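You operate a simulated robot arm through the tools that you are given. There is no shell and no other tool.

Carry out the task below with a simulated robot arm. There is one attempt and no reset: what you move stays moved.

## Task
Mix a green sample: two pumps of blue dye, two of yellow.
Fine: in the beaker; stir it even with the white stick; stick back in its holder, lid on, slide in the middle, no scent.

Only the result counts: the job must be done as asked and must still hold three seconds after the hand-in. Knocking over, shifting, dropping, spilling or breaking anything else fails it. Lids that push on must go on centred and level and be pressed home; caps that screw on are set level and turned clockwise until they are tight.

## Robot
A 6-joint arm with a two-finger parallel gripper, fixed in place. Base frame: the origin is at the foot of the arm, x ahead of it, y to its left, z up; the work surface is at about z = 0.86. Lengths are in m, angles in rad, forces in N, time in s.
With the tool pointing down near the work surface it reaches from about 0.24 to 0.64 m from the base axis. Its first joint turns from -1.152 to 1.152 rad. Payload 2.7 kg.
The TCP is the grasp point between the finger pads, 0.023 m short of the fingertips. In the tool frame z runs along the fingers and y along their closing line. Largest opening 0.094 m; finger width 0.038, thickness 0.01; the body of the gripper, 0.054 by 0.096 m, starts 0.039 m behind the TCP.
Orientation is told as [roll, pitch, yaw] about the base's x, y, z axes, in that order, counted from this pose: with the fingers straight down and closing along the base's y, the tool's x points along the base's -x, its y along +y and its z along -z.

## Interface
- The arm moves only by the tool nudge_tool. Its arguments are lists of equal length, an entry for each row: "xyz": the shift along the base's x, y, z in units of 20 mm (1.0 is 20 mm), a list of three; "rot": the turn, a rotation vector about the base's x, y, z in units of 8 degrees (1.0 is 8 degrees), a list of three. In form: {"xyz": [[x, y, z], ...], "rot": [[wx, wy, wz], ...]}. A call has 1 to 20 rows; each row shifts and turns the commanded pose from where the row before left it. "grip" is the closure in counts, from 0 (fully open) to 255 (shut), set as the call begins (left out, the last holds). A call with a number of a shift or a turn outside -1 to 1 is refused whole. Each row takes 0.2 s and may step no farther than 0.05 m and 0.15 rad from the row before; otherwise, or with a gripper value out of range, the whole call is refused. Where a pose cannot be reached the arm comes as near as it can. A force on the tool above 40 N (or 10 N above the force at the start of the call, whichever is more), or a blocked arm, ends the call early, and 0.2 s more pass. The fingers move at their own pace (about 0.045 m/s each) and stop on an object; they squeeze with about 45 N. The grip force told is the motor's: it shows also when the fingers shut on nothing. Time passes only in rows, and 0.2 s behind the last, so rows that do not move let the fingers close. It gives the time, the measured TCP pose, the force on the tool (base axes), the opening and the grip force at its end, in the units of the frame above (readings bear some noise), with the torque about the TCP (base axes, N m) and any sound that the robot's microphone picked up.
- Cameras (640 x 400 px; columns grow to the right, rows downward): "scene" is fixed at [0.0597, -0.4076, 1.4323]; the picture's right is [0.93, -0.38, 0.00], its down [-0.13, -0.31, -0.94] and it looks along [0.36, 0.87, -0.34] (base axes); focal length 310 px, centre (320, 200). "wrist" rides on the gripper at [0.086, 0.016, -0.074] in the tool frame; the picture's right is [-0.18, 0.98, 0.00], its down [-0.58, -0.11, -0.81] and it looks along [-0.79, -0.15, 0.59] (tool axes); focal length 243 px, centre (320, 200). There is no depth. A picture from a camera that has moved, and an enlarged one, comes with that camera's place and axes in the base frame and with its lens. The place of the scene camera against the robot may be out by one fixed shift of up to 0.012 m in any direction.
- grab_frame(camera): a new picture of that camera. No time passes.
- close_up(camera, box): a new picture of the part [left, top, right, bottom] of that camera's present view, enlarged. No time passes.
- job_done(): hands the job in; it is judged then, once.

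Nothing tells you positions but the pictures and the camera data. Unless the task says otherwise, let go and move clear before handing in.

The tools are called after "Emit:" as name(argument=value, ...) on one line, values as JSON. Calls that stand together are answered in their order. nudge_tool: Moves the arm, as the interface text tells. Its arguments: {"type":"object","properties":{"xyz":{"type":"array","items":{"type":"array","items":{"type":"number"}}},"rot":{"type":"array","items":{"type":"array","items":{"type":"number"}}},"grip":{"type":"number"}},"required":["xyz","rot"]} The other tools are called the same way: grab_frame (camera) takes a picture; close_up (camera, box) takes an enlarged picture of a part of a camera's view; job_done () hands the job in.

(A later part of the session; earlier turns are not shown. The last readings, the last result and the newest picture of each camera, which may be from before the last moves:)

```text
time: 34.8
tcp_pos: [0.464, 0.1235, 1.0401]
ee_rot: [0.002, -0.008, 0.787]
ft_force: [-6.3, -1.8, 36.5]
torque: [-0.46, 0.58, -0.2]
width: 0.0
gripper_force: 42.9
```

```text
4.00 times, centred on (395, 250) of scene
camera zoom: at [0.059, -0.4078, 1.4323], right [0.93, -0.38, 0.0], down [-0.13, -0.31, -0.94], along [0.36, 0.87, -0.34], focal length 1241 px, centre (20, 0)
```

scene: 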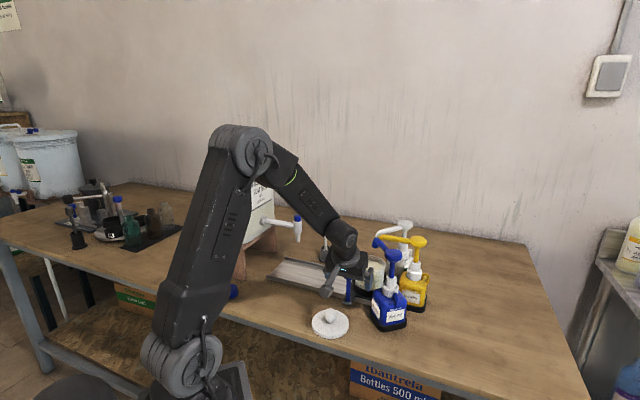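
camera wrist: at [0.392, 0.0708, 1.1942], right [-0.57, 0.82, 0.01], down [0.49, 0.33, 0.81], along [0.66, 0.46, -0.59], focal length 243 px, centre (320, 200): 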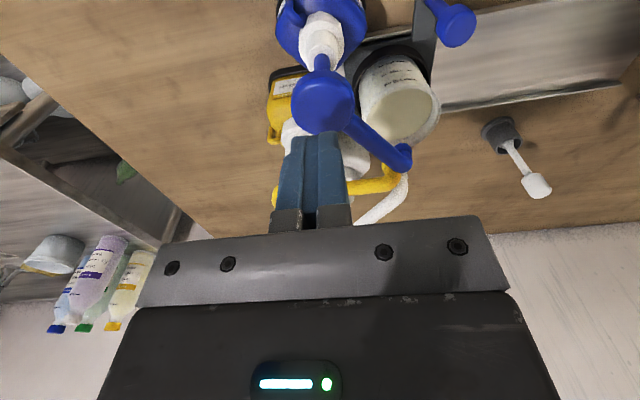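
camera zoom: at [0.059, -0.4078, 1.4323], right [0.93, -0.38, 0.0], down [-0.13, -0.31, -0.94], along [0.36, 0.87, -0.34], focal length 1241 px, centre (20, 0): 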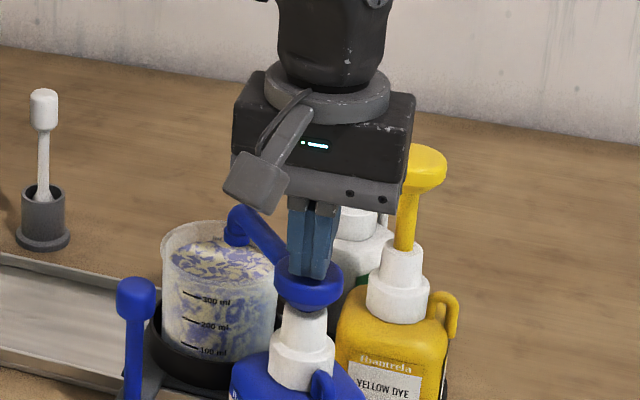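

Bottom stop reached at 36 N. I'll rise fully so the head returns, and check.

Emit:
nudge_tool(xyz=[[0, 0, 0.4], [0, 0, 0.5], [0, 0, 0.5], [0, 0, 0.5], [0, 0, 0.5], [0, 0, 0], [0, 0, 0]], rot=[[0, 0, 0], [0, 0, 0], [0, 0, 0], [0, 0, 0], [0, 0, 0], [0, 0, 0], [0, 0, 0]])

Emit:
close_up(camera="scene", box=[340, 200, 450, 300])

Emit:
grab_frame(camera="wrist")

```text
time: 36.4
tcp_pos: [0.4639, 0.1227, 1.0831]
ee_rot: [0.007, -0.001, 0.787]
ft_force: [0.4, 0.1, -0.2]
torque: [0.02, 0.0, 0.0]
width: 0.0001
gripper_force: 42.1
```

```text
4.00 times, centred on (395, 250) of scene
camera zoom: at [0.0597, -0.4076, 1.4323], right [0.93, -0.38, 0.0], down [-0.13, -0.31, -0.94], along [0.36, 0.87, -0.34], focal length 1241 px, centre (20, 0)
```

zoom: 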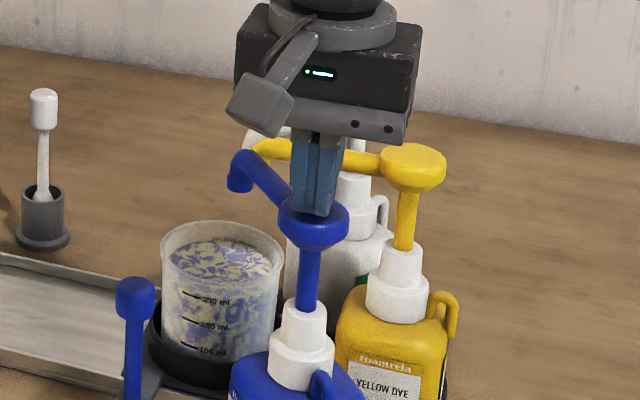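

```text
taken
camera wrist: at [0.3906, 0.0718, 1.1573], right [-0.57, 0.82, 0.01], down [0.49, 0.33, 0.81], along [0.66, 0.46, -0.59], focal length 243 px, centre (320, 200)
```

wrist: 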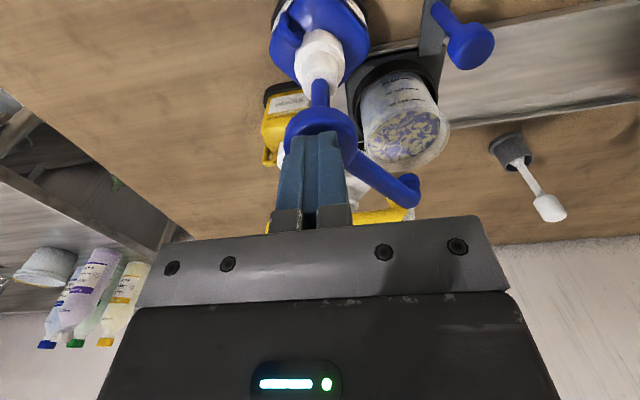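

The first blue pump is complete and the head is fully up with no contact force. Now the second blue press.

Emit:
nudge_tool(xyz=[[0, 0, 0.2], [0, 0, 0], [0, 0, -0.2], [0, 0, -0.22], [0, 0, -0.22], [0, 0, -0.22], [0, 0, -0.22], [0, 0, -0.22], [0, 0, -0.22], [0, 0, -0.22], [0, 0, -0.22], [0, 0, -0.22], [0, 0, -0.1], [0, 0, -0.06]], rot=[[0, 0, 0], [0, 0, 0], [0, 0, 0], [0, 0, 0], [0, 0, 0], [0, 0, 0], [0, 0, 0], [0, 0, 0], [0, 0, 0], [0, 0, 0], [0, 0, 0], [0, 0, 0], [0, 0, 0], [0, 0, 0]])

Emit:
close_up(camera="scene", box=[340, 200, 450, 300])

```text
time: 39.4
tcp_pos: [0.4641, 0.1223, 1.0416]
ee_rot: [0.008, 0.001, 0.786]
ft_force: [-3.2, 4.1, 8.7]
torque: [0.01, 0.11, -0.1]
width: 0.0
gripper_force: 42.2
```

```text
4.00 times, centred on (395, 250) of scene
camera zoom: at [0.0595, -0.4075, 1.4324], right [0.93, -0.38, 0.0], down [-0.13, -0.31, -0.94], along [0.36, 0.87, -0.34], focal length 1241 px, centre (20, 0)
```

zoom: 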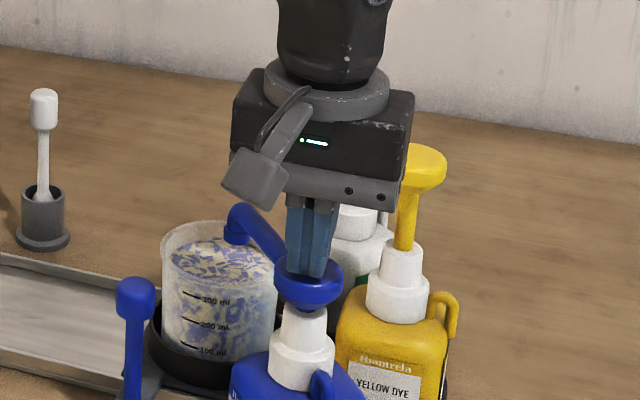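

Nearly at the bottom; I'll press another 2 mm to reach the stop, then rise.

Emit:
nudge_tool(xyz=[[0, 0, -0.06], [0, 0, -0.05]], rot=[[0, 0, 0], [0, 0, 0]])

Emit:
nudge_tool(xyz=[[0, 0, 0.4], [0, 0, 0.5], [0, 0, 0.5], [0, 0, 0.5], [0, 0, 0.7], [0, 0, 1], [0, 0, 1], [0, 0, 0]], rot=[[0, 0, 0], [0, 0, 0], [0, 0, 0], [0, 0, 0], [0, 0, 0], [0, 0, 0], [0, 0, 0], [0, 0, 0]])

Emit:
close_up(camera="scene", box=[340, 200, 450, 300])

Emit:
grab_frame(camera="wrist")

```text
time: 40.0
tcp_pos: [0.4637, 0.123, 1.0423]
ee_rot: [0.005, -0.005, 0.787]
ft_force: [-7.5, 5.4, 21.6]
torque: [-0.07, 0.33, -0.08]
width: 0.0001
gripper_force: 42.0
```

```text
time: 41.8
tcp_pos: [0.4638, 0.1248, 1.1316]
ee_rot: [0.009, -0.002, 0.787]
ft_force: [-0.3, 0.3, 1.2]
torque: [0.0, 0.02, -0.01]
width: 0.0002
gripper_force: 42.5
```

```text
4.00 times, centred on (395, 250) of scene
camera zoom: at [0.0597, -0.4076, 1.4323], right [0.93, -0.38, 0.0], down [-0.13, -0.31, -0.94], along [0.36, 0.87, -0.34], focal length 1241 px, centre (20, 0)
```

zoom: 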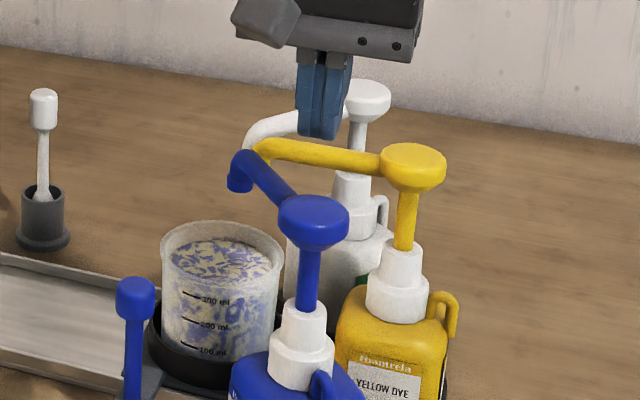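

```text
taken
camera wrist: at [0.3907, 0.0727, 1.2057], right [-0.57, 0.82, 0.01], down [0.49, 0.33, 0.81], along [0.66, 0.46, -0.59], focal length 243 px, centre (320, 200)
```

wrist: 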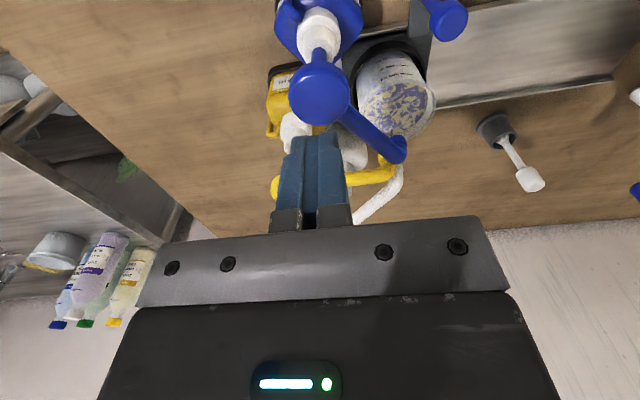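

Two blue pumps are in and the head is up. Next I'll move above the yellow pump head at about (0.566, 0.162).

Emit:
nudge_tool(xyz=[[0.85, 0.31, 0], [0.85, 0.31, 0], [0.85, 0.31, 0], [0.85, 0.31, 0], [0.85, 0.31, 0], [0.85, 0.31, 0], [0, 0, 0]], rot=[[0, 0, 0], [0, 0, 0], [0, 0, 0], [0, 0, 0], [0, 0, 0], [0, 0, 0], [0, 0, 0]])

Emit:
grab_frame(camera="wrist")

Emit:
close_up(camera="scene", box=[340, 180, 450, 280])

```text
time: 43.4
tcp_pos: [0.5644, 0.1601, 1.1325]
ee_rot: [0.007, 0.0, 0.787]
ft_force: [-0.3, 0.1, -1.1]
torque: [0.03, -0.01, -0.02]
width: 0.0002
gripper_force: 42.9
```

```text
taken
camera wrist: at [0.4935, 0.1085, 1.206], right [-0.57, 0.82, 0.01], down [0.49, 0.33, 0.81], along [0.66, 0.46, -0.59], focal length 243 px, centre (320, 200)
```

wrist: 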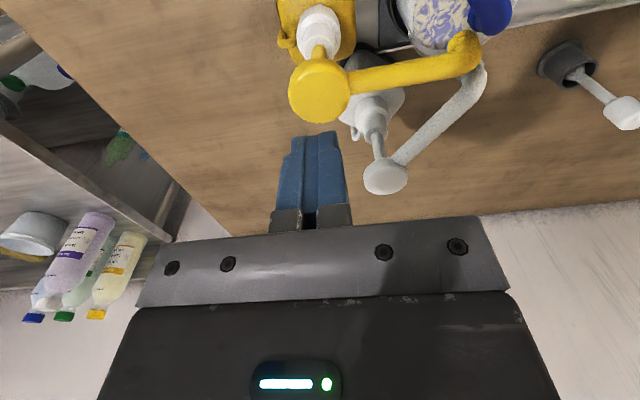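

```text
4.00 times, centred on (395, 230) of scene
camera zoom: at [0.0597, -0.4076, 1.4323], right [0.93, -0.38, 0.0], down [-0.13, -0.31, -0.94], along [0.36, 0.87, -0.34], focal length 1241 px, centre (20, 80)
```

zoom: 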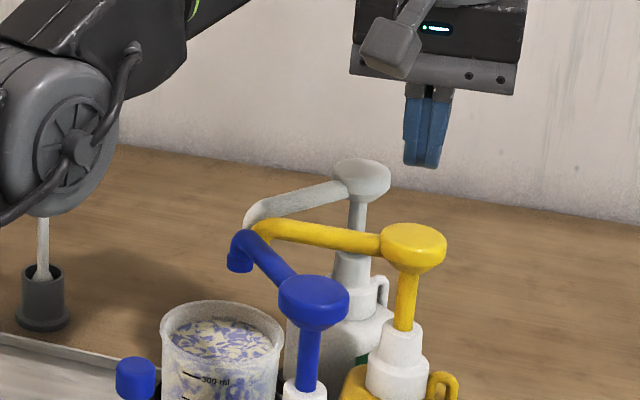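

Aligned over the yellow head with the same geometry as for blue. First yellow press now, in one smooth stroke.

Emit:
nudge_tool(xyz=[[0, 0, -0.6], [0, 0, -0.6], [0, 0, -0.6], [0, 0, -0.6], [0, 0, -0.22], [0, 0, -0.22], [0, 0, -0.22], [0, 0, -0.22], [0, 0, -0.22], [0, 0, -0.22], [0, 0, -0.22], [0, 0, -0.22], [0, 0, -0.22], [0, 0, -0.1], [0, 0, -0.06], [0, 0, -0.06]], rot=[[0, 0, 0], [0, 0, 0], [0, 0, 0], [0, 0, 0], [0, 0, 0], [0, 0, 0], [0, 0, 0], [0, 0, 0], [0, 0, 0], [0, 0, 0], [0, 0, 0], [0, 0, 0], [0, 0, 0], [0, 0, 0], [0, 0, 0], [0, 0, 0]])

Emit:
close_up(camera="scene", box=[340, 200, 450, 300])

```text
time: 46.8
tcp_pos: [0.5658, 0.1613, 1.041]
ee_rot: [0.004, -0.001, 0.786]
ft_force: [-7.8, -1.4, 15.4]
torque: [-0.21, 0.34, -0.1]
width: 0.0
gripper_force: 42.3
```

```text
4.00 times, centred on (395, 250) of scene
camera zoom: at [0.0592, -0.4077, 1.4323], right [0.93, -0.38, 0.0], down [-0.13, -0.31, -0.94], along [0.36, 0.87, -0.34], focal length 1241 px, centre (20, 0)
```

zoom: 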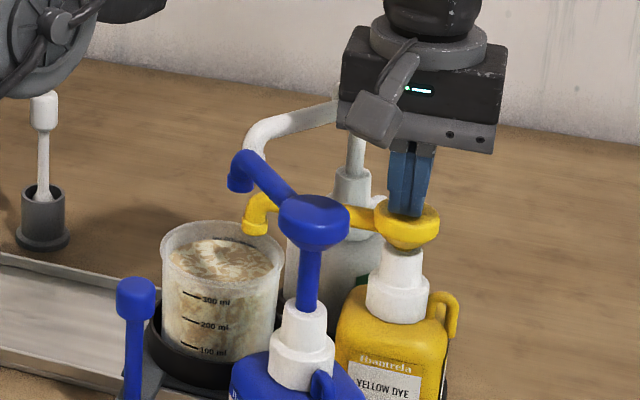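

Yellow is dispensing and the stroke is at its end. One more millimetre, then rise fully.

Emit:
nudge_tool(xyz=[[0, 0, -0.05], [0, 0, 0]], rot=[[0, 0, 0], [0, 0, 0]])

Emit:
nudge_tool(xyz=[[0, 0, 0.4], [0, 0, 0.5], [0, 0, 0.5], [0, 0, 0.5], [0, 0, 0.6], [0, 0, 0], [0, 0, 0]], rot=[[0, 0, 0], [0, 0, 0], [0, 0, 0], [0, 0, 0], [0, 0, 0], [0, 0, 0], [0, 0, 0]])

Emit:
close_up(camera="scene", box=[340, 200, 450, 300])

```text
time: 47.4
tcp_pos: [0.5646, 0.1592, 1.0423]
ee_rot: [0.005, -0.003, 0.787]
ft_force: [-11.4, -1.0, 23.0]
torque: [-0.28, 0.5, -0.13]
width: 0.0001
gripper_force: 42.4
```

```text
time: 49.0
tcp_pos: [0.5638, 0.161, 1.0906]
ee_rot: [0.008, -0.002, 0.786]
ft_force: [0.7, 0.3, 0.1]
torque: [-0.01, 0.01, -0.01]
width: 0.0
gripper_force: 42.3
```

```text
4.00 times, centred on (395, 250) of scene
camera zoom: at [0.0597, -0.4076, 1.4323], right [0.93, -0.38, 0.0], down [-0.13, -0.31, -0.94], along [0.36, 0.87, -0.34], focal length 1241 px, centre (20, 0)
```

zoom: 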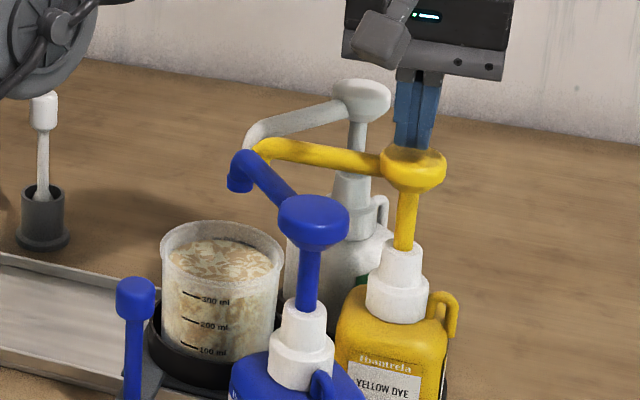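

The first yellow pump is complete and its head is back up. Second yellow press.

Emit:
nudge_tool(xyz=[[0, 0, -0.2], [0, 0, -0.2], [0, 0, -0.22], [0, 0, -0.22], [0, 0, -0.22], [0, 0, -0.22], [0, 0, -0.22], [0, 0, -0.22], [0, 0, -0.22], [0, 0, -0.22], [0, 0, -0.22], [0, 0, -0.1], [0, 0, -0.06], [0, 0, -0.06], [0, 0, -0.05], [0, 0, 0]], rot=[[0, 0, 0], [0, 0, 0], [0, 0, 0], [0, 0, 0], [0, 0, 0], [0, 0, 0], [0, 0, 0], [0, 0, 0], [0, 0, 0], [0, 0, 0], [0, 0, 0], [0, 0, 0], [0, 0, 0], [0, 0, 0], [0, 0, 0], [0, 0, 0]])

Emit:
close_up(camera="scene", box=[340, 200, 450, 300])

```text
time: 52.4
tcp_pos: [0.5654, 0.1599, 1.0404]
ee_rot: [0.004, -0.009, 0.789]
ft_force: [-14.1, -0.6, 36.7]
torque: [-0.49, 0.79, -0.16]
width: 0.0
gripper_force: 42.7
```

```text
4.00 times, centred on (395, 250) of scene
camera zoom: at [0.0587, -0.4078, 1.4323], right [0.93, -0.38, 0.0], down [-0.13, -0.31, -0.94], along [0.36, 0.87, -0.34], focal length 1241 px, centre (20, 0)
```

zoom: 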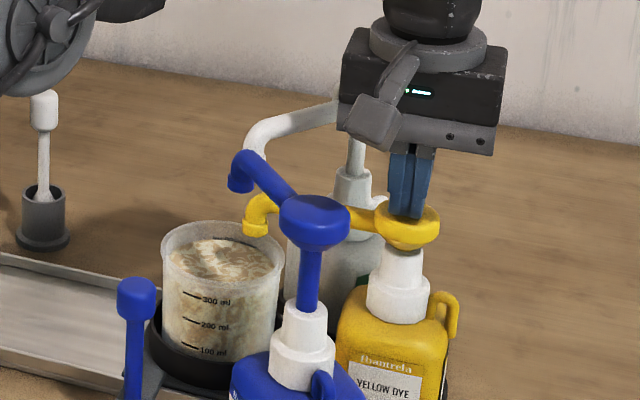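

Two pumps of each are in. I'll rise clear, then travel back toward the handle over the pumps at a safe height.

Emit:
nudge_tool(xyz=[[0, 0, 0.4], [0, 0, 0.6], [0, 0, 1], [0, 0, 1], [0, 0, 1], [0, 0, 1], [-1, 0, 0], [-1, 0, 0], [-1, 0, 0], [-1, 0, 0], [-1, 0, 0], [-1, 0, 0], [-1, 0, 0], [-1, 0, 0], [-1, 0, 0], [-1, 0, 0], [-1, 0, 0], [0, 0, 0]], rot=[[0, 0, 0], [0, 0, 0], [0, 0, 0], [0, 0, 0], [0, 0, 0], [0, 0, 0], [0, 0, 0], [0, 0, 0], [0, 0, 0], [0, 0, 0], [0, 0, 0], [0, 0, 0], [0, 0, 0], [0, 0, 0], [0, 0, 0], [0, 0, 0], [0, 0, 0], [0, 0, 0]])

Emit:
nudge_tool(xyz=[[0, 0, 0], [0, 0, 0], [0, 0, 0], [0, 0, 0], [0, 0, 0]], rot=[[0.53, -0.53, 0], [0.53, -0.53, 0], [0.53, -0.53, 0], [0.53, -0.53, 0], [0, 0, 0]], grip=0)

Emit:
grab_frame(camera="wrist")

Emit:
close_up(camera="scene", box=[250, 170, 450, 340])

```text
time: 56.2
tcp_pos: [0.3463, 0.1622, 1.1354]
ee_rot: [0.008, -0.002, 0.787]
ft_force: [0.3, -0.5, 0.0]
torque: [-0.05, -0.02, -0.02]
width: 0.0004
gripper_force: 42.7
```

```text
time: 57.4
tcp_pos: [0.3465, 0.1602, 1.1357]
ee_rot: [0.004, -0.42, 0.786]
ft_force: [-0.4, -0.6, -0.1]
torque: [-0.02, -0.03, -0.03]
width: 0.0939
gripper_force: 0.0
```

```text
taken
camera wrist: at [0.2574, 0.0928, 1.1674], right [-0.58, 0.81, 0.08], down [0.22, 0.06, 0.97], along [0.78, 0.58, -0.22], focal length 243 px, centre (320, 200)
```

wrist: 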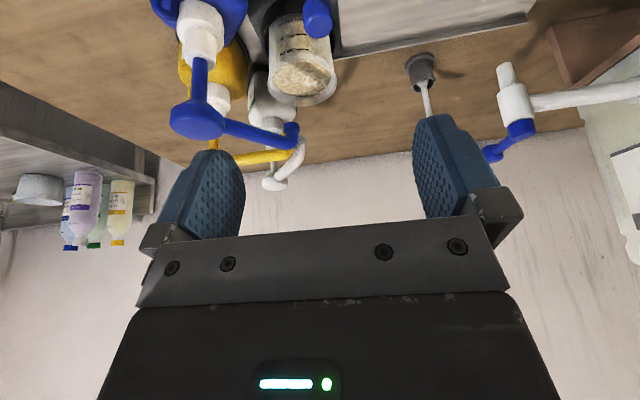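

```text
2.35 times, centred on (350, 255) of scene
camera zoom: at [0.0597, -0.4076, 1.4323], right [0.93, -0.38, 0.0], down [-0.13, -0.31, -0.94], along [0.36, 0.87, -0.34], focal length 730 px, centre (249, 71)
```

zoom: 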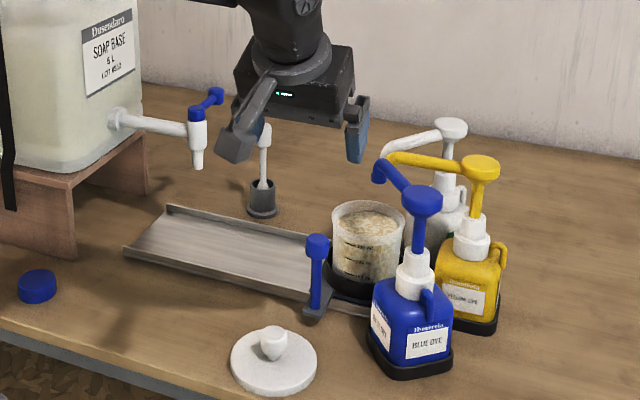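

I'll go back in along the same line that I retreated on, to straddle the handle again.

Emit:
nudge_tool(xyz=[[0, 0, -0.8], [-0.05, 0, -0.83], [0.288, 0.288, -0.914], [0.288, 0.288, -0.914], [0.288, 0.288, -0.914], [0.288, 0.288, -0.914], [0.288, 0.288, -0.914], [0.288, 0.288, -0.914], [0.288, 0.288, -0.914], [0.288, 0.288, -0.914], [0, 0, 0]], rot=[[0, 0, 0], [0, 0, 0], [0, 0, 0], [0, 0, 0], [0, 0, 0], [0, 0, 0], [0, 0, 0], [0, 0, 0], [0, 0, 0], [0, 0, 0], [0, 0, 0]])

Emit:
grab_frame(camera="wrist")

Emit:
close_up(camera="scene", box=[250, 170, 450, 340])

```text
time: 59.8
tcp_pos: [0.3921, 0.2078, 0.9566]
ee_rot: [0.007, -0.42, 0.788]
ft_force: [-1.1, -0.1, -0.1]
torque: [0.0, 0.02, 0.02]
width: 0.0938
gripper_force: 0.0
```

```text
taken
camera wrist: at [0.3029, 0.14, 0.9882], right [-0.58, 0.81, 0.08], down [0.22, 0.06, 0.97], along [0.78, 0.58, -0.22], focal length 243 px, centre (320, 200)
```

wrist: 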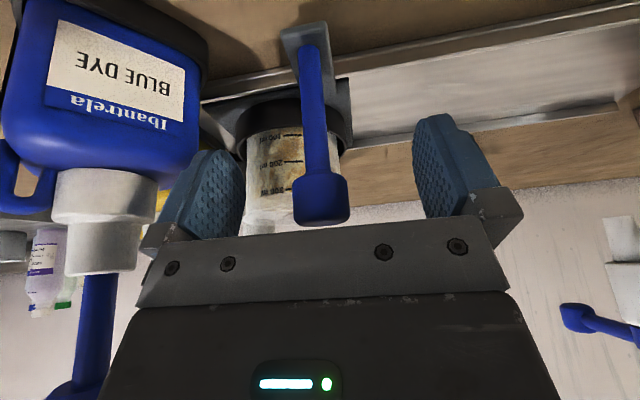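

```text
2.35 times, centred on (350, 255) of scene
camera zoom: at [0.0597, -0.4076, 1.4323], right [0.93, -0.38, 0.0], down [-0.13, -0.31, -0.94], along [0.36, 0.87, -0.34], focal length 730 px, centre (249, 71)
```

zoom: 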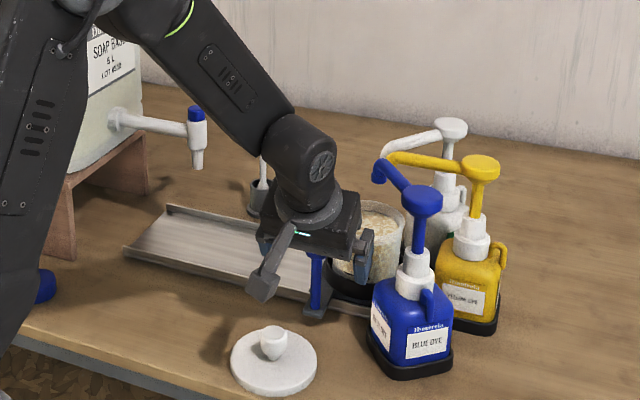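

Straddling the handle again with zero contact force. I'll grip it and read the pose.

Emit:
nudge_tool(xyz=[[0, 0, 0], [0, 0, 0], [0, 0, 0], [0, 0, 0], [0, 0, 0]], rot=[[0, 0, 0], [0, 0, 0], [0, 0, 0], [0, 0, 0], [0, 0, 0]], grip=255)

Emit:
nudge_tool(xyz=[[0, 0, 0]], rot=[[0, 0, 0]])

```text
time: 61.0
tcp_pos: [0.3921, 0.2072, 0.956]
ee_rot: [0.007, -0.42, 0.789]
ft_force: [-0.4, 0.0, -0.5]
torque: [-0.27, -0.15, -0.07]
width: 0.0259
gripper_force: 45.2
```

```text
time: 61.4
tcp_pos: [0.3911, 0.2077, 0.9567]
ee_rot: [0.006, -0.421, 0.79]
ft_force: [0.1, -0.6, -0.2]
torque: [-0.26, -0.32, -0.05]
width: 0.0257
gripper_force: 45.0
```

Now I'll slide the tray back to the middle, in two parts with a grip relief between.

Emit:
nudge_tool(xyz=[[-0.1, 0.1, 0], [-0.2, 0.2, 0], [-0.25, 0.25, 0], [-0.25, 0.25, 0], [-0.25, 0.25, 0], [-0.25, 0.25, 0], [-0.25, 0.25, 0], [-0.25, 0.25, 0], [-0.2, 0.2, 0]], rot=[[0, 0, 0], [0, 0, 0], [0, 0, 0], [0, 0, 0], [0, 0, 0], [0, 0, 0], [0, 0, 0], [0, 0, 0], [0, 0, 0]])

Emit:
nudge_tool(xyz=[[0, 0, 0], [0, 0, 0]], rot=[[0, 0, 0], [0, 0, 0]], grip=150)

Emit:
nudge_tool(xyz=[[0, 0, 0], [0, 0, 0], [0, 0, 0]], rot=[[0, 0, 0], [0, 0, 0], [0, 0, 0]], grip=255)

Emit:
nudge_tool(xyz=[[-0.2, 0.2, 0], [-0.25, 0.25, 0], [-0.25, 0.25, 0], [-0.25, 0.25, 0], [-0.25, 0.25, 0], [-0.25, 0.25, 0], [-0.25, 0.25, 0], [-0.2, 0.2, 0], [-0.15, 0.15, 0], [0, 0, 0]], rot=[[0, 0, 0], [0, 0, 0], [0, 0, 0], [0, 0, 0], [0, 0, 0], [0, 0, 0], [0, 0, 0], [0, 0, 0], [0, 0, 0], [0, 0, 0]])

Emit:
close_up(camera="scene", box=[250, 170, 450, 340])

```text
time: 63.4
tcp_pos: [0.3515, 0.2476, 0.9566]
ee_rot: [0.005, -0.42, 0.789]
ft_force: [15.1, 14.7, -15.2]
torque: [-1.03, 0.56, -0.11]
width: 0.0257
gripper_force: 44.9
```

```text
time: 64.0
tcp_pos: [0.3515, 0.2448, 0.9562]
ee_rot: [0.006, -0.419, 0.787]
ft_force: [-0.2, -0.2, 0.7]
torque: [-0.02, -0.03, -0.01]
width: 0.0388
gripper_force: 0.1
```

```text
time: 64.8
tcp_pos: [0.3509, 0.2465, 0.9573]
ee_rot: [0.006, -0.421, 0.789]
ft_force: [-0.7, -1.2, 1.8]
torque: [-0.35, -0.21, -0.09]
width: 0.0258
gripper_force: 45.1
```

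```text
time: 67.0
tcp_pos: [0.3104, 0.2879, 0.9569]
ee_rot: [0.007, -0.42, 0.787]
ft_force: [-9.9, -9.5, 9.3]
torque: [0.08, -0.77, 0.04]
width: 0.0257
gripper_force: 45.3
```

```text
2.35 times, centred on (350, 255) of scene
camera zoom: at [0.0593, -0.4079, 1.4322], right [0.93, -0.38, 0.0], down [-0.13, -0.31, -0.94], along [0.36, 0.87, -0.34], focal length 730 px, centre (249, 71)
```

zoom: 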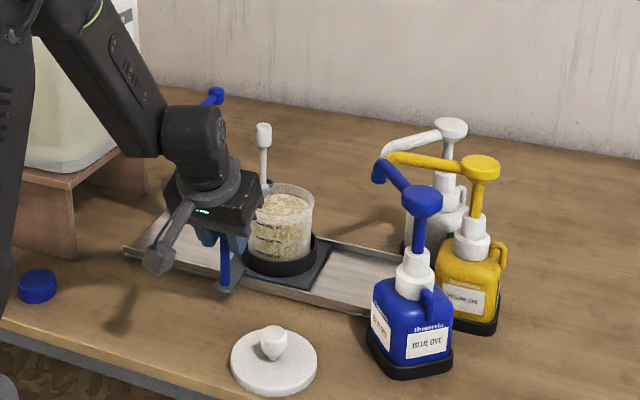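

The tray is back at its original middle position. I'll release, back off along the tool axis, straighten up and look at the stick.

Emit:
nudge_tool(xyz=[[0, 0, 0], [0, 0, 0], [0, 0, 0], [0, 0, 0], [0, 0, 0]], rot=[[0, 0, 0], [0, 0, 0], [0, 0, 0], [0, 0, 0], [0, 0, 0]], grip=0)

Emit:
nudge_tool(xyz=[[-0.288, -0.288, 0.914], [-0.288, -0.288, 0.914], [-0.288, -0.288, 0.914], [-0.288, -0.288, 0.914], [-0.288, -0.288, 0.914], [-0.288, -0.288, 0.914], [0, 0, 0.5], [0, 0, 0.5], [0, 0, 0.5], [0, 0, 0.5], [0, 0, 0.5], [0, 0, 0]], rot=[[0, 0, 0], [0, 0, 0], [0, 0, 0], [0, 0, 0], [0, 0, 0], [0, 0, 0], [-0.53, 0.53, 0], [-0.53, 0.53, 0], [-0.53, 0.53, 0], [-0.53, 0.53, 0], [0, 0, 0], [0, 0, 0]])

Emit:
grab_frame(camera="wrist")

Emit:
close_up(camera="wrist", box=[240, 20, 440, 220])

Emit:
close_up(camera="scene", box=[250, 190, 450, 340])

```text
time: 68.2
tcp_pos: [0.3107, 0.289, 0.9562]
ee_rot: [0.007, -0.421, 0.787]
ft_force: [0.7, -0.5, -0.1]
torque: [-0.01, 0.01, 0.0]
width: 0.094
gripper_force: 0.0
```

```text
time: 70.8
tcp_pos: [0.2755, 0.2516, 1.1182]
ee_rot: [0.007, 0.0, 0.787]
ft_force: [-0.3, 0.3, 1.0]
torque: [0.01, -0.01, 0.02]
width: 0.094
gripper_force: 0.1
```

```text
taken
camera wrist: at [0.203, 0.2008, 1.1909], right [-0.57, 0.82, 0.01], down [0.49, 0.33, 0.81], along [0.66, 0.46, -0.59], focal length 243 px, centre (320, 200)
```

wrist: 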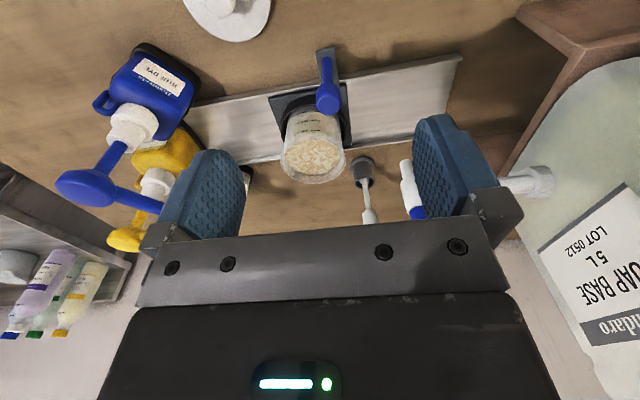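

```text
2.00 times, centred on (340, 120) of wrist
camera zoom: at [0.203, 0.2008, 1.1909], right [-0.57, 0.82, 0.01], down [0.49, 0.33, 0.81], along [0.66, 0.46, -0.59], focal length 485 px, centre (280, 360)
```

zoom: 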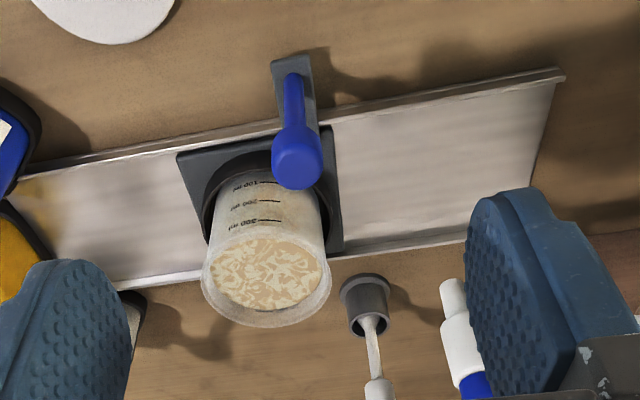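

```text
2.67 times, centred on (350, 265) of scene
camera zoom: at [0.0597, -0.4076, 1.4323], right [0.93, -0.38, 0.0], down [-0.13, -0.31, -0.94], along [0.36, 0.87, -0.34], focal length 827 px, centre (240, 27)
```

zoom: 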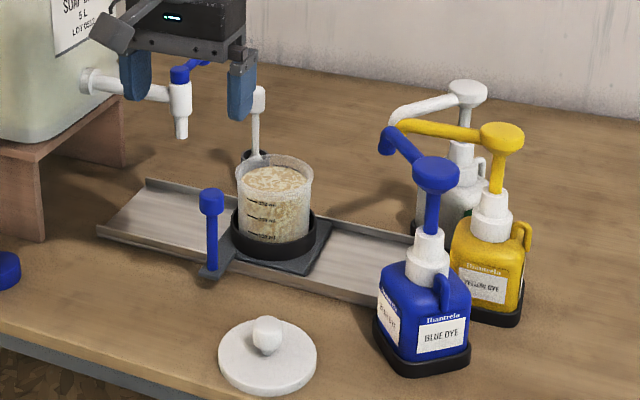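

The tap's blue lever reaches to about (0.37, 0.49, 1.05), near the stick at (0.428, 0.457). I'll approach the stick with yaw 135° so the gripper's narrow side faces the lever and the camera is on the far side, first rising and turning at a safe height.

Emit:
nudge_tool(xyz=[[0, 0, 1], [0, 0, 1], [0, 0, 1], [0.69, 0.93, 0], [0.69, 0.93, 0], [0.69, 0.93, 0], [0.69, 0.93, 0], [0.69, 0.93, 0], [0.69, 0.93, 0], [0.69, 0.93, 0], [0.69, 0.93, 0], [0.69, 0.93, 0], [0.69, 0.93, 0], [0.69, 0.93, 0], [0, 0, 0]], rot=[[0, 0, 0.8], [0, 0, 0.8], [0, 0, 0.8], [0, 0, 0.8], [0, 0, 0.8], [0, 0, 0.8], [0, 0, 0.8], [0, 0, 0.8], [0, 0, 0.8], [0, 0, 0.8], [0, 0, 0.8], [0, 0, 0.8], [0, 0, 0.8], [0, 0, 0.8], [0, 0, 0]])

Emit:
grab_frame(camera="wrist")

Emit:
grab_frame(camera="scene")

```text
time: 74.0
tcp_pos: [0.3985, 0.4212, 1.1525]
ee_rot: [0.006, -0.003, 2.353]
ft_force: [-0.3, -0.2, 0.0]
torque: [0.01, 0.0, 0.02]
width: 0.0942
gripper_force: 0.1
out of reach, approached as far as the arm can: row 12, 13, 14
```

```text
taken
camera wrist: at [0.4484, 0.3471, 1.2258], right [-0.83, -0.56, 0.01], down [-0.33, 0.49, 0.81], along [-0.46, 0.66, -0.59], focal length 243 px, centre (320, 200)
```

wrist: 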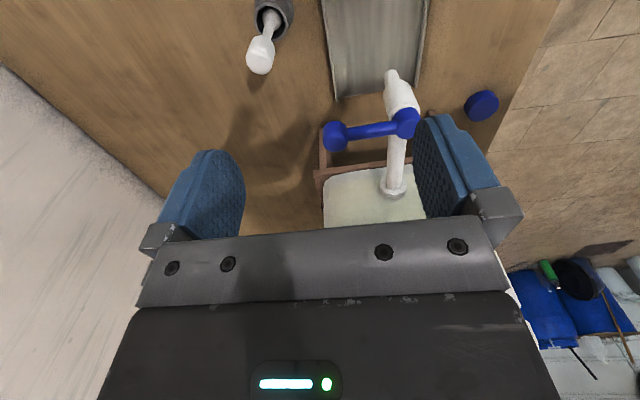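

```text
taken
```

scene: 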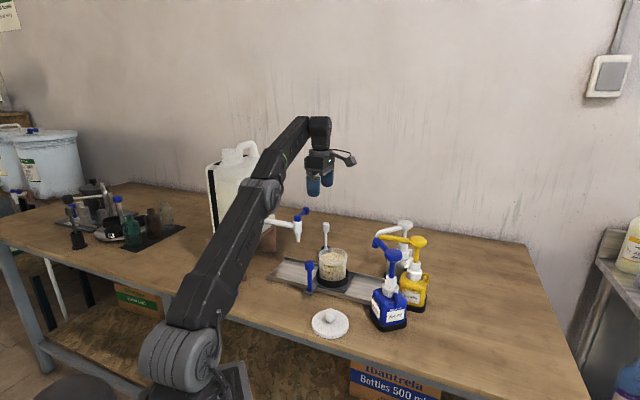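

The arm can't reach that far out at this height; reach grows as it goes lower. I'll zoom to measure the stick precisely from here, along with the tap lever.

Emit:
close_up(camera="wrist", box=[220, 0, 420, 150])

Emit:
close_up(camera="scene", box=[270, 190, 370, 290])

```text
2.67 times, centred on (320, 75) of wrist
camera zoom: at [0.4484, 0.3471, 1.2258], right [-0.83, -0.56, 0.01], down [-0.33, 0.49, 0.81], along [-0.46, 0.66, -0.59], focal length 647 px, centre (320, 533)
```

zoom: 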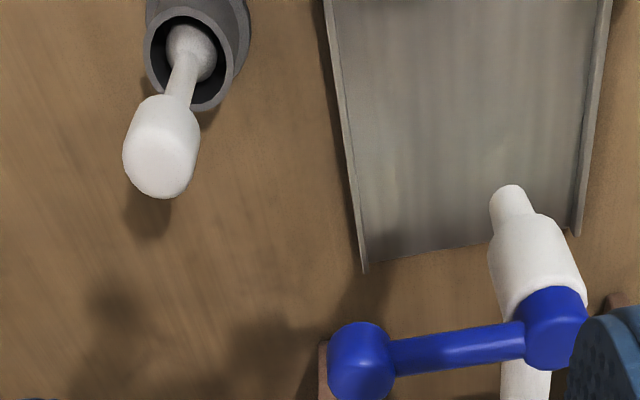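

```text
4.00 times, centred on (320, 240) of scene
camera zoom: at [0.0597, -0.4076, 1.4323], right [0.93, -0.38, 0.0], down [-0.13, -0.31, -0.94], along [0.36, 0.87, -0.34], focal length 1241 px, centre (320, 40)
```

zoom: 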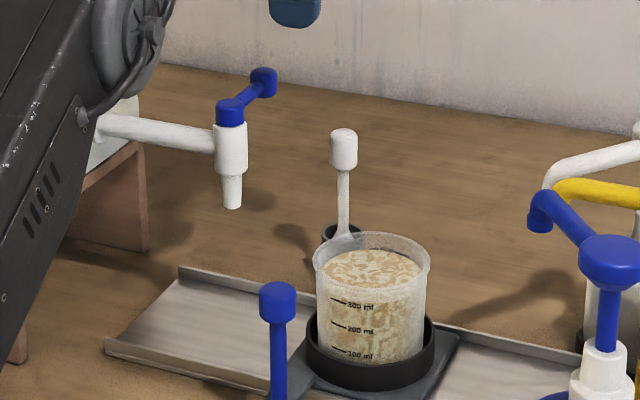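

The stick is at about (0.432, 0.459) with its top near z 0.993, right at the reach limit, and the lever end is at (0.362, 0.452, 1.06). I'll turn to yaw ~170° so the slim side faces the lever, come in from the +x side, and descend.

Emit:
nudge_tool(xyz=[[0.465, -0.21, -0.5], [0.465, -0.21, -0.5], [0.465, -0.21, -0.5], [0.465, -0.21, -0.5], [0.465, -0.21, -0.5], [0, 0, 0]], rot=[[0, 0, 0.88], [0, 0, 0.88], [0, 0, 0.88], [0, 0, 0.88], [0, 0, 0.88], [0.049, -0.0085, 0]])

Emit:
grab_frame(camera="wrist")

Emit:
grab_frame(camera="scene")

```text
time: 75.4
tcp_pos: [0.4432, 0.4005, 1.1041]
ee_rot: [0.0, -0.001, 2.967]
ft_force: [0.1, 0.2, -0.9]
torque: [-0.01, 0.0, -0.01]
width: 0.0942
gripper_force: 0.2
```

```text
taken
camera wrist: at [0.5265, 0.3679, 1.1762], right [-0.35, -0.94, 0.0], down [-0.55, 0.21, 0.81], along [-0.76, 0.28, -0.59], focal length 243 px, centre (320, 200)
```

wrist: 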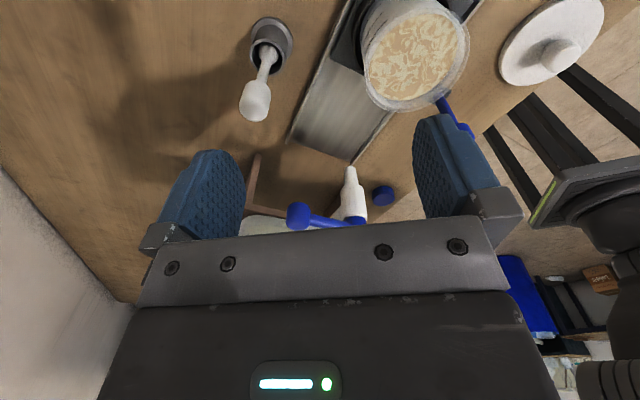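

```text
taken
```

scene: 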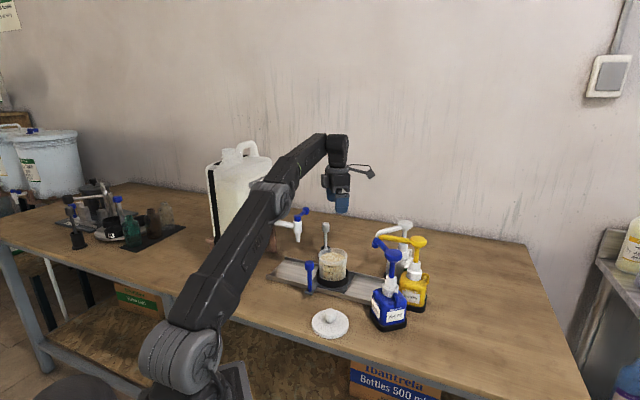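

This view from the far side shows stick, cup and beaker rim well. I'll zoom for precise positions.

Emit:
close_up(camera="wrist", box=[220, 0, 320, 130])

Emit:
close_up(camera="wrist", box=[310, 0, 510, 140])

```text
3.08 times, centred on (270, 65) of wrist
camera zoom: at [0.5265, 0.3679, 1.1762], right [-0.35, -0.94, 0.0], down [-0.55, 0.21, 0.81], along [-0.76, 0.28, -0.59], focal length 746 px, centre (474, 615)
```

zoom: 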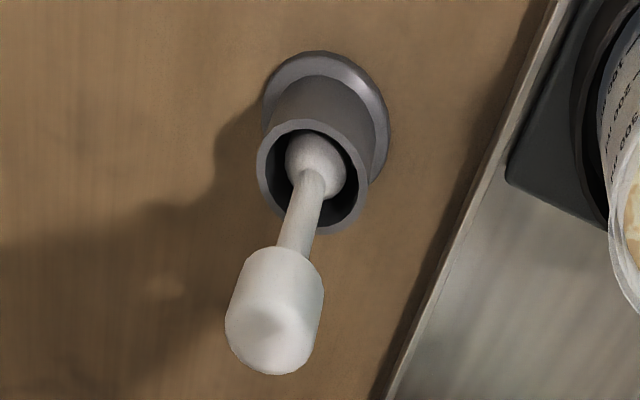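

```text
2.86 times, centred on (410, 70) of wrist
camera zoom: at [0.5265, 0.3679, 1.1762], right [-0.35, -0.94, 0.0], down [-0.55, 0.21, 0.81], along [-0.76, 0.28, -0.59], focal length 693 px, centre (63, 571)
```

zoom: 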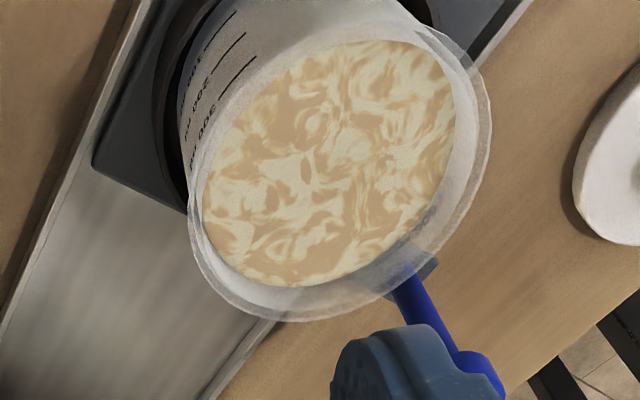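

The stick measures about (0.434, 0.461). I'll descend beside it, then move out over it with the fingertips still above the knob, to see how far the arm can reach.

Emit:
nudge_tool(xyz=[[0, 0, -0.8], [0, 0, -0.8], [0, 0, -0.8], [0, 0, -0.8], [-0.115, 0.76, -0.1], [-0.115, 0.76, -0.1], [-0.115, 0.76, -0.1], [-0.115, 0.76, -0.1], [0, 0, 0]], rot=[[0, 0, 0], [0, 0, 0], [0, 0, 0], [0, 0, 0], [0, 0, 0], [0, 0, 0], [0, 0, 0], [0, 0, 0], [0, 0, 0]])

Emit:
grab_frame(camera="wrist")

Emit:
close_up(camera="scene", box=[270, 190, 370, 290])

```text
time: 77.4
tcp_pos: [0.4296, 0.4537, 1.0309]
ee_rot: [0.001, -0.001, 2.966]
ft_force: [-0.6, -0.5, 0.6]
torque: [0.02, 0.02, 0.01]
width: 0.0938
gripper_force: 0.1
out of reach, approached as far as the arm can: row 8
```

```text
taken
camera wrist: at [0.5126, 0.422, 1.104], right [-0.35, -0.94, 0.0], down [-0.55, 0.21, 0.81], along [-0.76, 0.28, -0.59], focal length 243 px, centre (320, 200)
```

wrist: 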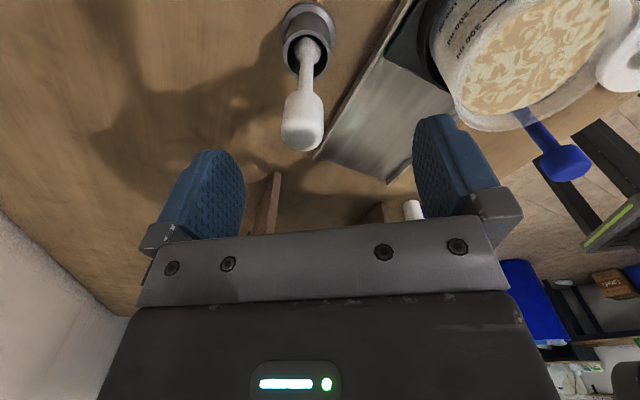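

```text
4.00 times, centred on (320, 240) of scene
camera zoom: at [0.0597, -0.4076, 1.4323], right [0.93, -0.38, 0.0], down [-0.13, -0.31, -0.94], along [0.36, 0.87, -0.34], focal length 1241 px, centre (320, 40)
```

zoom: 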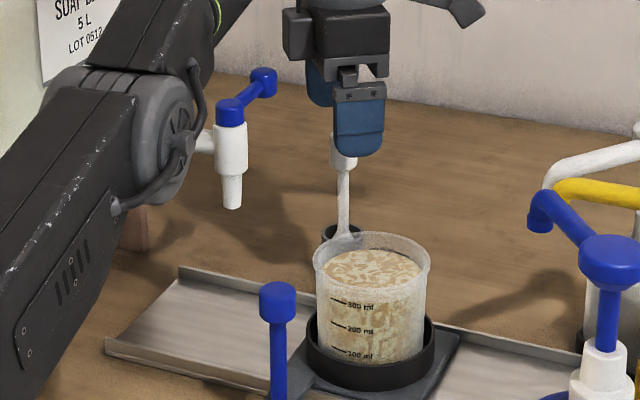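

The stick is still about 10 mm beyond the TCP at this height, at the reach limit. A small 6° lean of the tool about its closing axis will bring the wrist inward and add reach while keeping the pads parallel to the stick, so I'll turn to yaw ~190° and lean.

Emit:
nudge_tool(xyz=[[0, -0.3, 0], [0, 0, 0], [0, 0, 0], [0, 0, 0], [0, 0, 0]], rot=[[0, 0, 0.83], [0, 0, 0.83], [0, 0, 0.83], [0.13, -0.74, 0], [0, 0, 0]])

Emit:
grab_frame(camera="wrist")

Emit:
close_up(camera="scene", box=[270, 180, 370, 280])

```text
time: 78.6
tcp_pos: [0.4311, 0.4482, 1.0308]
ee_rot: [0.0, 0.105, -2.968]
ft_force: [0.4, -1.1, 0.3]
torque: [-0.01, 0.0, -0.01]
width: 0.0941
gripper_force: 0.1
```

```text
taken
camera wrist: at [0.5103, 0.4454, 1.1125], right [-0.01, -1.0, -0.02], down [-0.67, -0.01, 0.74], along [-0.74, 0.02, -0.67], focal length 243 px, centre (320, 200)
```

wrist: 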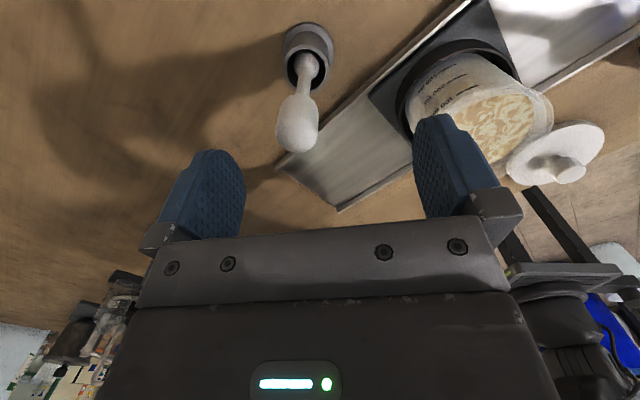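

```text
4.00 times, centred on (320, 230) of scene
camera zoom: at [0.0597, -0.4076, 1.4323], right [0.93, -0.38, 0.0], down [-0.13, -0.31, -0.94], along [0.36, 0.87, -0.34], focal length 1241 px, centre (320, 80)
```

zoom: 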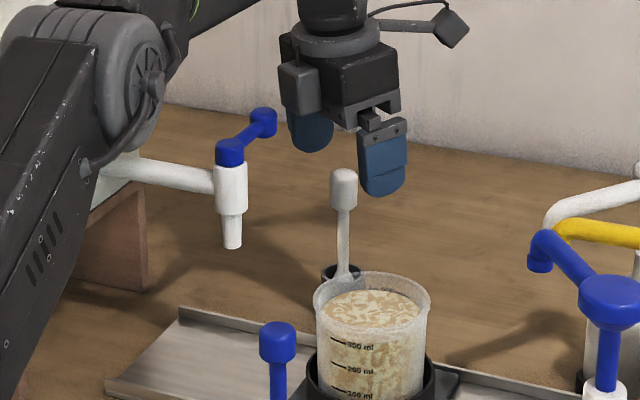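

The stick top is at about (0.4325, 0.4617). I'll move over it at this height and check reach.

Emit:
nudge_tool(xyz=[[0.05, 0.35, 0], [0.05, 0.34, 0], [0, 0, 0]], rot=[[0, 0, 0], [0, 0, 0], [0, 0, 0]])

Emit:
grab_frame(camera="wrist")

Emit:
close_up(camera="scene", box=[270, 180, 370, 280])

```text
time: 79.4
tcp_pos: [0.4323, 0.4631, 1.0298]
ee_rot: [-0.001, 0.101, -2.968]
ft_force: [-0.2, 0.7, -0.5]
torque: [0.0, 0.02, 0.02]
width: 0.0939
gripper_force: 0.0
```

```text
taken
camera wrist: at [0.512, 0.459, 1.1119], right [-0.01, -1.0, -0.02], down [-0.67, -0.01, 0.74], along [-0.74, 0.02, -0.67], focal length 243 px, centre (320, 200)
```

wrist: 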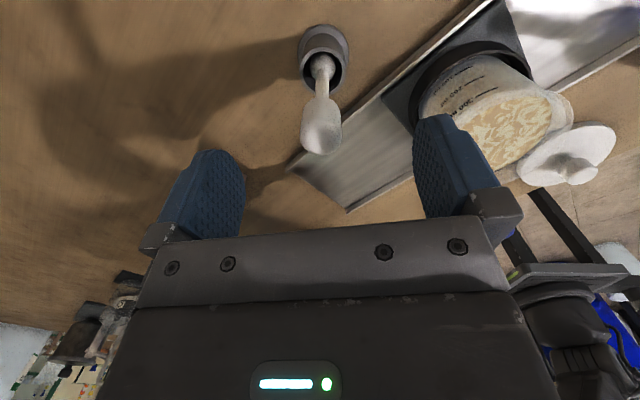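

```text
4.00 times, centred on (320, 230) of scene
camera zoom: at [0.0597, -0.4076, 1.4323], right [0.93, -0.38, 0.0], down [-0.13, -0.31, -0.94], along [0.36, 0.87, -0.34], focal length 1241 px, centre (320, 80)
```

zoom: 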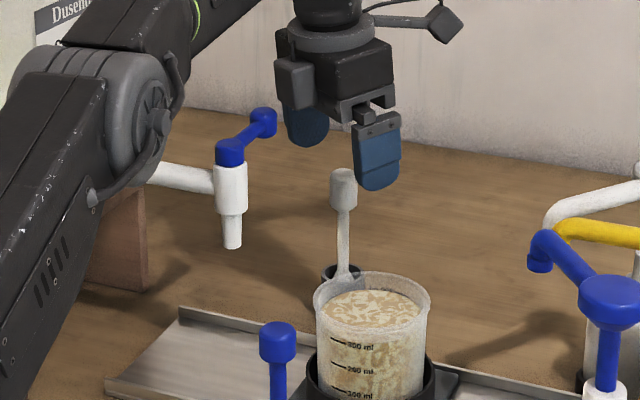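

Aligned precisely over the stick with reach to spare. I'll descend around the knob and grip.

Emit:
nudge_tool(xyz=[[0, 0, -0.5], [0, 0, -0.5], [0, 0, -0.5], [0, 0, -0.45], [0, 0, -0.4], [0, 0, 0]], rot=[[0, 0, 0], [0, 0, 0], [0, 0, 0], [0, 0, 0], [0, 0, 0], [0, 0, 0]])

Emit:
grab_frame(camera="wrist")

Emit:
close_up(camera="scene", box=[270, 180, 370, 280])

```text
time: 80.8
tcp_pos: [0.4312, 0.4626, 0.9827]
ee_rot: [-0.001, 0.102, -2.971]
ft_force: [-0.5, 0.6, 0.0]
torque: [0.01, 0.0, 0.0]
width: 0.0941
gripper_force: 0.1
```

```text
taken
camera wrist: at [0.5117, 0.4588, 1.0647], right [-0.01, -1.0, -0.02], down [-0.67, -0.01, 0.74], along [-0.74, 0.02, -0.67], focal length 243 px, centre (320, 200)
```

wrist: 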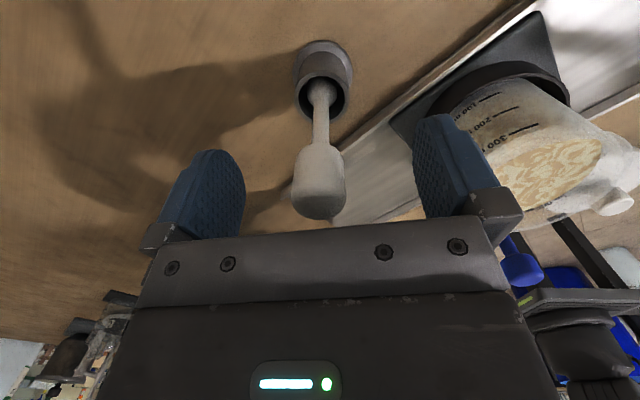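

```text
4.00 times, centred on (320, 230) of scene
camera zoom: at [0.0597, -0.4076, 1.4323], right [0.93, -0.38, 0.0], down [-0.13, -0.31, -0.94], along [0.36, 0.87, -0.34], focal length 1241 px, centre (320, 80)
```

zoom: 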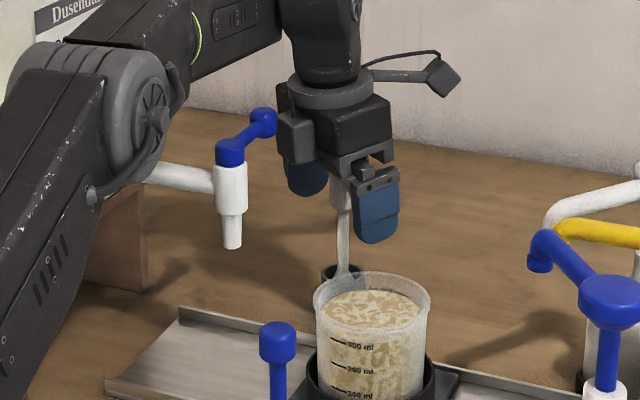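

The knob is centred between the pads. I'll grip the stick.

Emit:
nudge_tool(xyz=[[0, 0, 0], [0, 0, 0], [0, 0, 0], [0, 0, 0], [0, 0, 0]], rot=[[0, 0, 0], [0, 0, 0], [0, 0, 0], [0, 0, 0], [0, 0, 0]], grip=255)

Emit:
grab_frame(camera="wrist")

Emit:
close_up(camera="scene", box=[270, 180, 370, 280])

```text
time: 82.0
tcp_pos: [0.4327, 0.463, 0.9831]
ee_rot: [0.0, 0.102, -2.971]
ft_force: [-0.2, -0.2, 0.0]
torque: [-0.06, -0.04, 0.01]
width: 0.0229
gripper_force: 41.5
```

```text
taken
camera wrist: at [0.5118, 0.4588, 1.0649], right [-0.01, -1.0, -0.02], down [-0.67, -0.01, 0.74], along [-0.74, 0.02, -0.67], focal length 243 px, centre (320, 200)
```

wrist: 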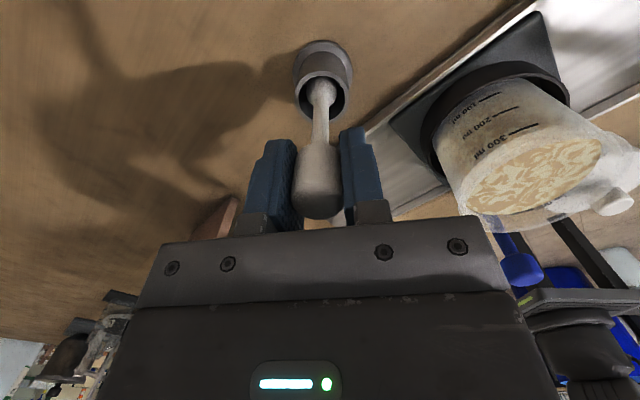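

```text
4.00 times, centred on (320, 230) of scene
camera zoom: at [0.0597, -0.4076, 1.4323], right [0.93, -0.38, 0.0], down [-0.13, -0.31, -0.94], along [0.36, 0.87, -0.34], focal length 1241 px, centre (320, 80)
```

zoom: 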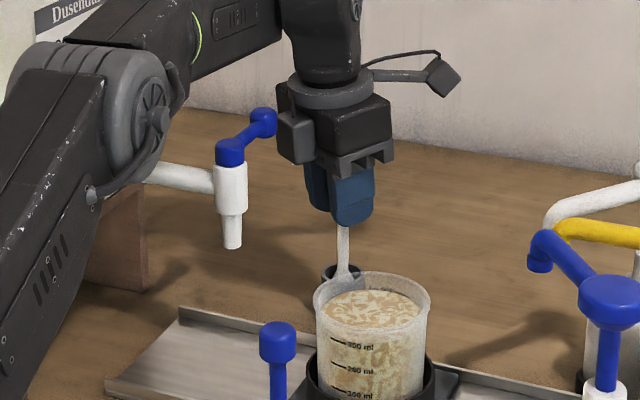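

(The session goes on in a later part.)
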